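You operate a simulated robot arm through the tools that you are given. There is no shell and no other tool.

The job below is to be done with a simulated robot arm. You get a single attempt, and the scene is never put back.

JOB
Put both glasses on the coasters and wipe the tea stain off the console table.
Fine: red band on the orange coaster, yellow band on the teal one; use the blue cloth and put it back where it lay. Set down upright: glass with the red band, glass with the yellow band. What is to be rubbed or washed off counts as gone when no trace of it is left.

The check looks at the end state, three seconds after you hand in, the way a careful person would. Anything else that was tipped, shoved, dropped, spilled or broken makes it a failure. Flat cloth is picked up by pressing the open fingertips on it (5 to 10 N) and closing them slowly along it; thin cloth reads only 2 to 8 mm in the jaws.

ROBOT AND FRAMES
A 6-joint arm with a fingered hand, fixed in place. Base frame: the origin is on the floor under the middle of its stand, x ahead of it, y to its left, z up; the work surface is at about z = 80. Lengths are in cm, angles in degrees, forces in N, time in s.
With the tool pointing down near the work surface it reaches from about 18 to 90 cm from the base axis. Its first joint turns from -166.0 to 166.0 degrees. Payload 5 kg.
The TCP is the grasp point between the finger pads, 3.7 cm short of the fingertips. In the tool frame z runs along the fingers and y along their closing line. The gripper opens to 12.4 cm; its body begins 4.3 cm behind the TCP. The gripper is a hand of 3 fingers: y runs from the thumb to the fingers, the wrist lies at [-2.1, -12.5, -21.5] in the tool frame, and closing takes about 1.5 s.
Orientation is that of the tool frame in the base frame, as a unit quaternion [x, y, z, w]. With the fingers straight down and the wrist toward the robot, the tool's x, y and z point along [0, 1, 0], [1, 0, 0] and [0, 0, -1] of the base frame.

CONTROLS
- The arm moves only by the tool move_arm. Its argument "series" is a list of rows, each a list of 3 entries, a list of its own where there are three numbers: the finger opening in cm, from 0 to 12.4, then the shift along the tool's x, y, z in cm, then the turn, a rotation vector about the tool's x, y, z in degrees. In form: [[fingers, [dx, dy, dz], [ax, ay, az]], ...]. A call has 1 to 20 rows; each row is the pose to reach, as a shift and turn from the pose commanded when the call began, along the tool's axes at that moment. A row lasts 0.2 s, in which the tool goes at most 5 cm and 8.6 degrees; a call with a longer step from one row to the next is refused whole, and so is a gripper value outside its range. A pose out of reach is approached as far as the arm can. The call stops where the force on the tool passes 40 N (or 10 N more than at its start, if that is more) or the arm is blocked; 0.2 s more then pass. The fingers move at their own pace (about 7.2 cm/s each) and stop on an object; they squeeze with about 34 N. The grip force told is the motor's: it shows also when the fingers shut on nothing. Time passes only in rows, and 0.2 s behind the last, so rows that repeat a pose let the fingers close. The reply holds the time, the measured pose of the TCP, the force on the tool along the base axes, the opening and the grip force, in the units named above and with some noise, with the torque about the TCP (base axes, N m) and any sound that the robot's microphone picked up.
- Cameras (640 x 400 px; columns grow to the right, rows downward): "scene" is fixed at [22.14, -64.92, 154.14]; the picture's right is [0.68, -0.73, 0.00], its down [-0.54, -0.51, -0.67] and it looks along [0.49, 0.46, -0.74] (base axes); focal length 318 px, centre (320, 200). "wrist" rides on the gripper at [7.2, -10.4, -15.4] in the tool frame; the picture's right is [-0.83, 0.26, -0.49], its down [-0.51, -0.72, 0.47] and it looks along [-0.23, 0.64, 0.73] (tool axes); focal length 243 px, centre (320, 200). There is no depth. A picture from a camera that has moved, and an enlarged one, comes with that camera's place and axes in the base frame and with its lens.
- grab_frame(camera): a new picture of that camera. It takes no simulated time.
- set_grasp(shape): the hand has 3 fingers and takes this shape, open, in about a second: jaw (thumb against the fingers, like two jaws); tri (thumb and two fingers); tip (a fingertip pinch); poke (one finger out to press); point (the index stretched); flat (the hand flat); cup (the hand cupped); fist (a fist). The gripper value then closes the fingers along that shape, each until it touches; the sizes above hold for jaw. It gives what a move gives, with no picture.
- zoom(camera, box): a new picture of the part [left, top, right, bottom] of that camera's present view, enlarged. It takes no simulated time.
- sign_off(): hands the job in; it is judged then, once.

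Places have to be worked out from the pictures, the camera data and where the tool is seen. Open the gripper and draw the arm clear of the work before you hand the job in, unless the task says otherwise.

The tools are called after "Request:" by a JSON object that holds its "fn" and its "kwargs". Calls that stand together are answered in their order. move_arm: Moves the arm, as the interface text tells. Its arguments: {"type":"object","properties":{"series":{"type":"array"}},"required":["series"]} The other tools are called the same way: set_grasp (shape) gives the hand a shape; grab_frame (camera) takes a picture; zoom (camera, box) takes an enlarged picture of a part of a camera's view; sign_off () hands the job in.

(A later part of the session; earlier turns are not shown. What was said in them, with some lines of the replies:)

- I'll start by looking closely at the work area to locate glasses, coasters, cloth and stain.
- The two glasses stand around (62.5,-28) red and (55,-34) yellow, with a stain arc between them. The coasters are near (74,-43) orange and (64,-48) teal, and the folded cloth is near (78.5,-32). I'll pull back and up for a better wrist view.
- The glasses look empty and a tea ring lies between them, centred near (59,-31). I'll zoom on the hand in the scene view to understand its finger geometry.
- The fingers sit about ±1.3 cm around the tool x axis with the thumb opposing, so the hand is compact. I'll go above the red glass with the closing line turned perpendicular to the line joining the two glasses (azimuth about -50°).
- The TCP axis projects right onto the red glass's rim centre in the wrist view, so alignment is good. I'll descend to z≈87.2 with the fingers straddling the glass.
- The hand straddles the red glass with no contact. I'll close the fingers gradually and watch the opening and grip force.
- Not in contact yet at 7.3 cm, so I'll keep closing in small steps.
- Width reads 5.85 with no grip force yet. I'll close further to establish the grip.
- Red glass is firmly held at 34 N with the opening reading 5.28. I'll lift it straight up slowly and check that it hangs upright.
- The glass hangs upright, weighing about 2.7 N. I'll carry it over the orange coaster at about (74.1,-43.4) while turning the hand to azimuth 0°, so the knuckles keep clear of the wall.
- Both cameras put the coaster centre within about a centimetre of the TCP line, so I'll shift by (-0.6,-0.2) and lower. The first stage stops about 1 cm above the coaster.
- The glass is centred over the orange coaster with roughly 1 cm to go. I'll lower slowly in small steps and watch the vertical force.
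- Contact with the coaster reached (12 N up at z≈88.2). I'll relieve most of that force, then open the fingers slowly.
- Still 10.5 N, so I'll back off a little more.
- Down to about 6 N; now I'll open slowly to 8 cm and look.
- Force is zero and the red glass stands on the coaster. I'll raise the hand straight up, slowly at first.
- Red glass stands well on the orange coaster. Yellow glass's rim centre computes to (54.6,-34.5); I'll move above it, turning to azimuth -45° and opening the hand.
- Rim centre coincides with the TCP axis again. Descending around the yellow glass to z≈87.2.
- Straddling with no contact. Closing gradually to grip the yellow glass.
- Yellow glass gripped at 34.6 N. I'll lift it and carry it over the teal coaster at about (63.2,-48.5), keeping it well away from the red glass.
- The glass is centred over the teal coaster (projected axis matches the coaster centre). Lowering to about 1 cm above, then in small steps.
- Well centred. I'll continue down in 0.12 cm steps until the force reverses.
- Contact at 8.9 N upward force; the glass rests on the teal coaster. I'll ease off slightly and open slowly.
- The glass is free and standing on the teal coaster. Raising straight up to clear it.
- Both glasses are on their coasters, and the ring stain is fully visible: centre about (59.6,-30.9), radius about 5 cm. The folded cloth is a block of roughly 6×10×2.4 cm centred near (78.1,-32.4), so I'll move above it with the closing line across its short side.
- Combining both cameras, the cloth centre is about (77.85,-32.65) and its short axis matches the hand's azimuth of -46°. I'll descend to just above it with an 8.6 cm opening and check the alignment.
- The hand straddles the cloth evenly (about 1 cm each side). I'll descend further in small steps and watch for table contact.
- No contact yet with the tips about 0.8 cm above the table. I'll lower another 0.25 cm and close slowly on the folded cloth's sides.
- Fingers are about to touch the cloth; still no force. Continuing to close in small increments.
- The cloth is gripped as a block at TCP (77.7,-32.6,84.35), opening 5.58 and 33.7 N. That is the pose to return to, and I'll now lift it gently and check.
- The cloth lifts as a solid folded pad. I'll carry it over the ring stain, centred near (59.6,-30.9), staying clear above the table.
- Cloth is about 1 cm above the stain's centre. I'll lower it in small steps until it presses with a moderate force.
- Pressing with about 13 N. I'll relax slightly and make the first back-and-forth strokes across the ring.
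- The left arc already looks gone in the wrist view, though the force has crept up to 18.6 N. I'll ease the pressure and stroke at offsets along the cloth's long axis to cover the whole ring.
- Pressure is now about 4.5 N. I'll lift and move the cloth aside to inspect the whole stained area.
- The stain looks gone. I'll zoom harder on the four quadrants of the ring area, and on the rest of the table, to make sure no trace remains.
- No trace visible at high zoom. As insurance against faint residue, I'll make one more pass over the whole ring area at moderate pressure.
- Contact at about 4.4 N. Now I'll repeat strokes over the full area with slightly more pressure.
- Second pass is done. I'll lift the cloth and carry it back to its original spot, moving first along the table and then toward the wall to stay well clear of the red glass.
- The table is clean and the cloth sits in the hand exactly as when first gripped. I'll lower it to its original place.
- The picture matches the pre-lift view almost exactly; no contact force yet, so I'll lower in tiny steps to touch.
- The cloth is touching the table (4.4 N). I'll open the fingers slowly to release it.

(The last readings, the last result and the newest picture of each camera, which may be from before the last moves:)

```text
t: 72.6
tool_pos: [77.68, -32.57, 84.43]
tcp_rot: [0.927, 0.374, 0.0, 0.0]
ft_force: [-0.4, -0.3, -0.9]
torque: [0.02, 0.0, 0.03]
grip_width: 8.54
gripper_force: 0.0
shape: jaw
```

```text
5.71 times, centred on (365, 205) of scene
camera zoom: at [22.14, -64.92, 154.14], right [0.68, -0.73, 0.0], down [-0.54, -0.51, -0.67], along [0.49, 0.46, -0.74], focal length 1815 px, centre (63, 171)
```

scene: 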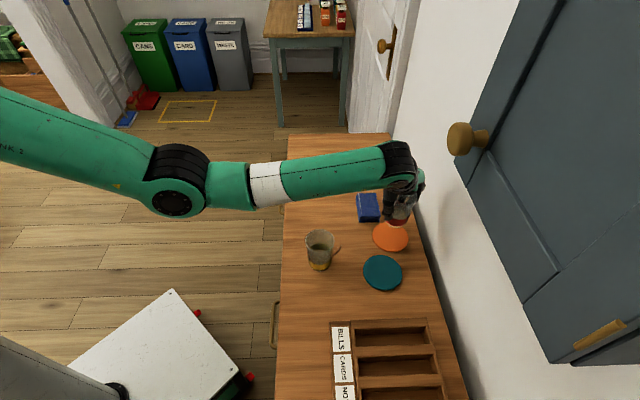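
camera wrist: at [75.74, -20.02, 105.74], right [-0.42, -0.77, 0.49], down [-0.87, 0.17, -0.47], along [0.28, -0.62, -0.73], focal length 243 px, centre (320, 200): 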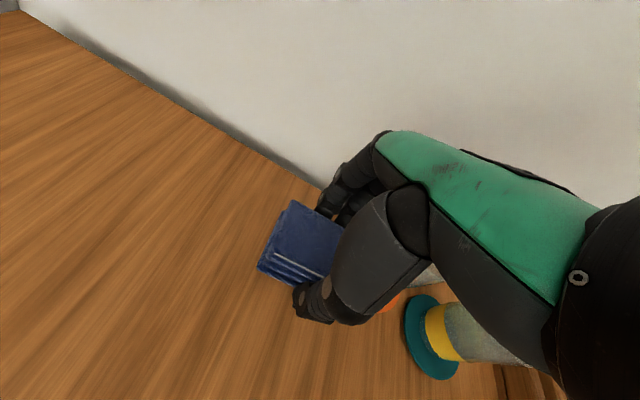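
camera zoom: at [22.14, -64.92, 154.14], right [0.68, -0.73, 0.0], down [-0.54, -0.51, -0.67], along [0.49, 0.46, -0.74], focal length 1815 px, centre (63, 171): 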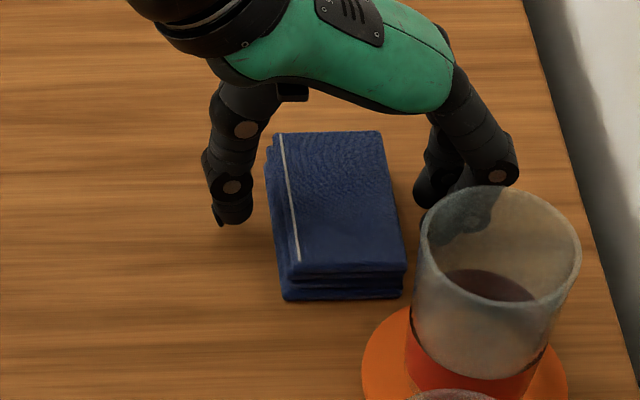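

The cloth is released within about 2 mm of its original position. I'll raise the hand straight up and withdraw toward the robot, clear of the work.

Request:
{"fn": "move_arm", "kwargs": {"series": [[8.8, [0, 0, -0.6], [0, 0, 0]], [9, [0, 0, -1.8], [0, 0, 0]], [9, [0, 0, -3.5], [0, 0, 0]], [9, [0, 0, -6], [0, 0, 0]], [9, [0, 0, -9], [0, 0, 0]], [9, [0, 0, -13], [0, 0, 0]], [9, [0, 0, -17], [0, 0, 0]], [10, [0, -4, -19], [0, 0, 0]], [11, [0, -8.5, -20], [0, 0, 0]], [12, [0, -13, -21], [0, 0, 0]], [12, [0, -17.5, -22], [0, 0, 0]], [12, [0, -22, -22], [0, 0, 0]]]}}

Request:
{"fn": "grab_frame", "kwargs": {"camera": "scene"}}

Request:
{"fn": "zoom", "kwargs": {"camera": "scene", "box": [270, 170, 430, 310]}}

Request:
{"fn": "zoom", "kwargs": {"camera": "scene", "box": [290, 205, 370, 275]}}

Request:
{"fn": "grab_frame", "kwargs": {"camera": "wrist"}}

```text
t: 75.2
tool_pos: [62.25, -16.97, 106.5]
tcp_rot: [0.927, 0.375, 0.0, 0.0]
ft_force: [0.3, -1.2, 0.0]
torque: [0.01, 0.01, -0.02]
grip_width: 11.99
gripper_force: 0.0
shape: jaw
```

```text
taken
```

scene: 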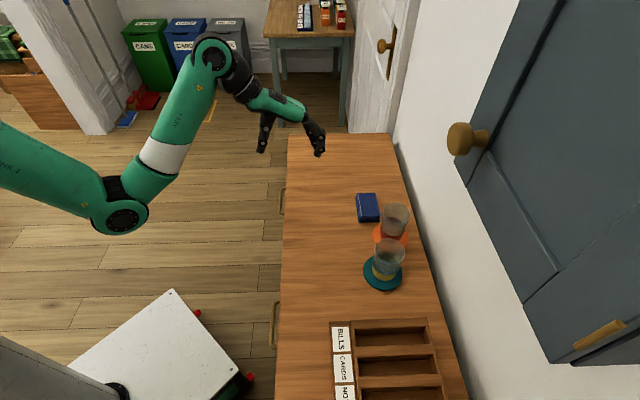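

```text
2.86 times, centred on (350, 240) of scene
camera zoom: at [22.14, -64.92, 154.14], right [0.68, -0.73, 0.0], down [-0.54, -0.51, -0.67], along [0.49, 0.46, -0.74], focal length 907 px, centre (234, 86)
```

zoom: 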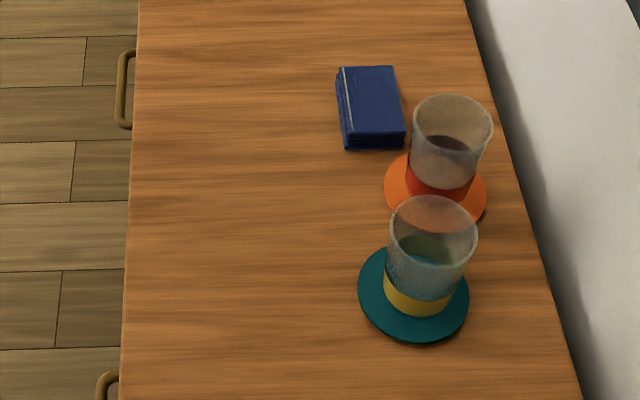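

```text
5.71 times, centred on (330, 240) of scene
camera zoom: at [22.14, -64.92, 154.14], right [0.68, -0.73, 0.0], down [-0.54, -0.51, -0.67], along [0.49, 0.46, -0.74], focal length 1815 px, centre (263, -29)
```

zoom: 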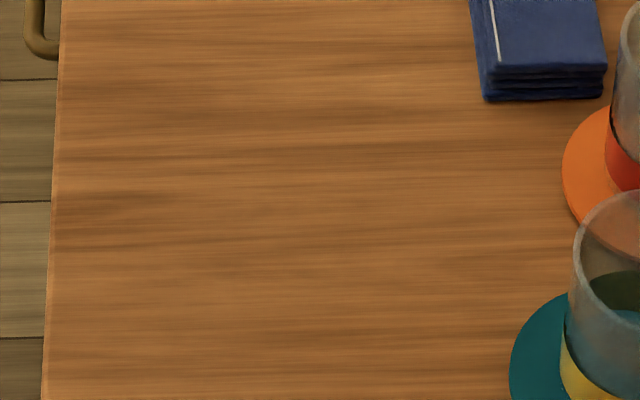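

```text
taken
camera wrist: at [60.29, -4.49, 121.8], right [-0.41, -0.77, 0.49], down [-0.87, 0.17, -0.47], along [0.28, -0.62, -0.73], focal length 243 px, centre (320, 200)
```

wrist: 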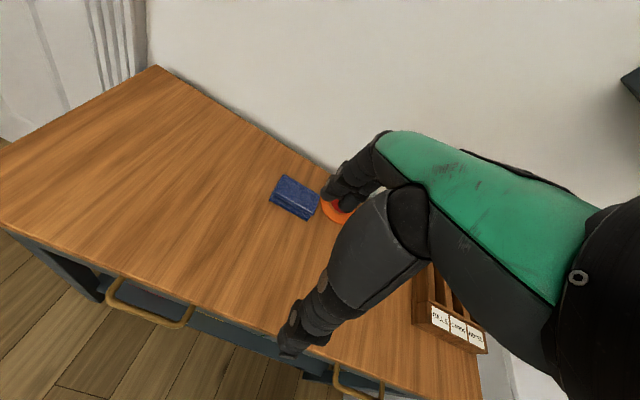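

Final pictures show the red-band glass upright on the orange coaster and the yellow-band glass upright on the teal one. The stain has no visible trace, the cloth is back where it lay, and the arm is clear with the gripper open. Handing in.

Request:
{"fn": "sign_off", "kwargs": {}}

```text
The job is handed in.
```

The job is done and handed in; no check result has come back yet.

- **Glasses:** The red-band glass stands upright on the orange coaster and the yellow-band glass upright on the teal one. Both look centred in the final pictures.
- **Tea stain:** I wiped the whole ring with the blue cloth, then made a second full pass. No trace shows in the enlarged pictures.
- **Cloth:** It is back where it lay, still folded, within about 2 mm of its original position.
- **Arm:** I saw nothing tipped, shoved or spilled. The gripper is open and the arm is drawn clear of the work.
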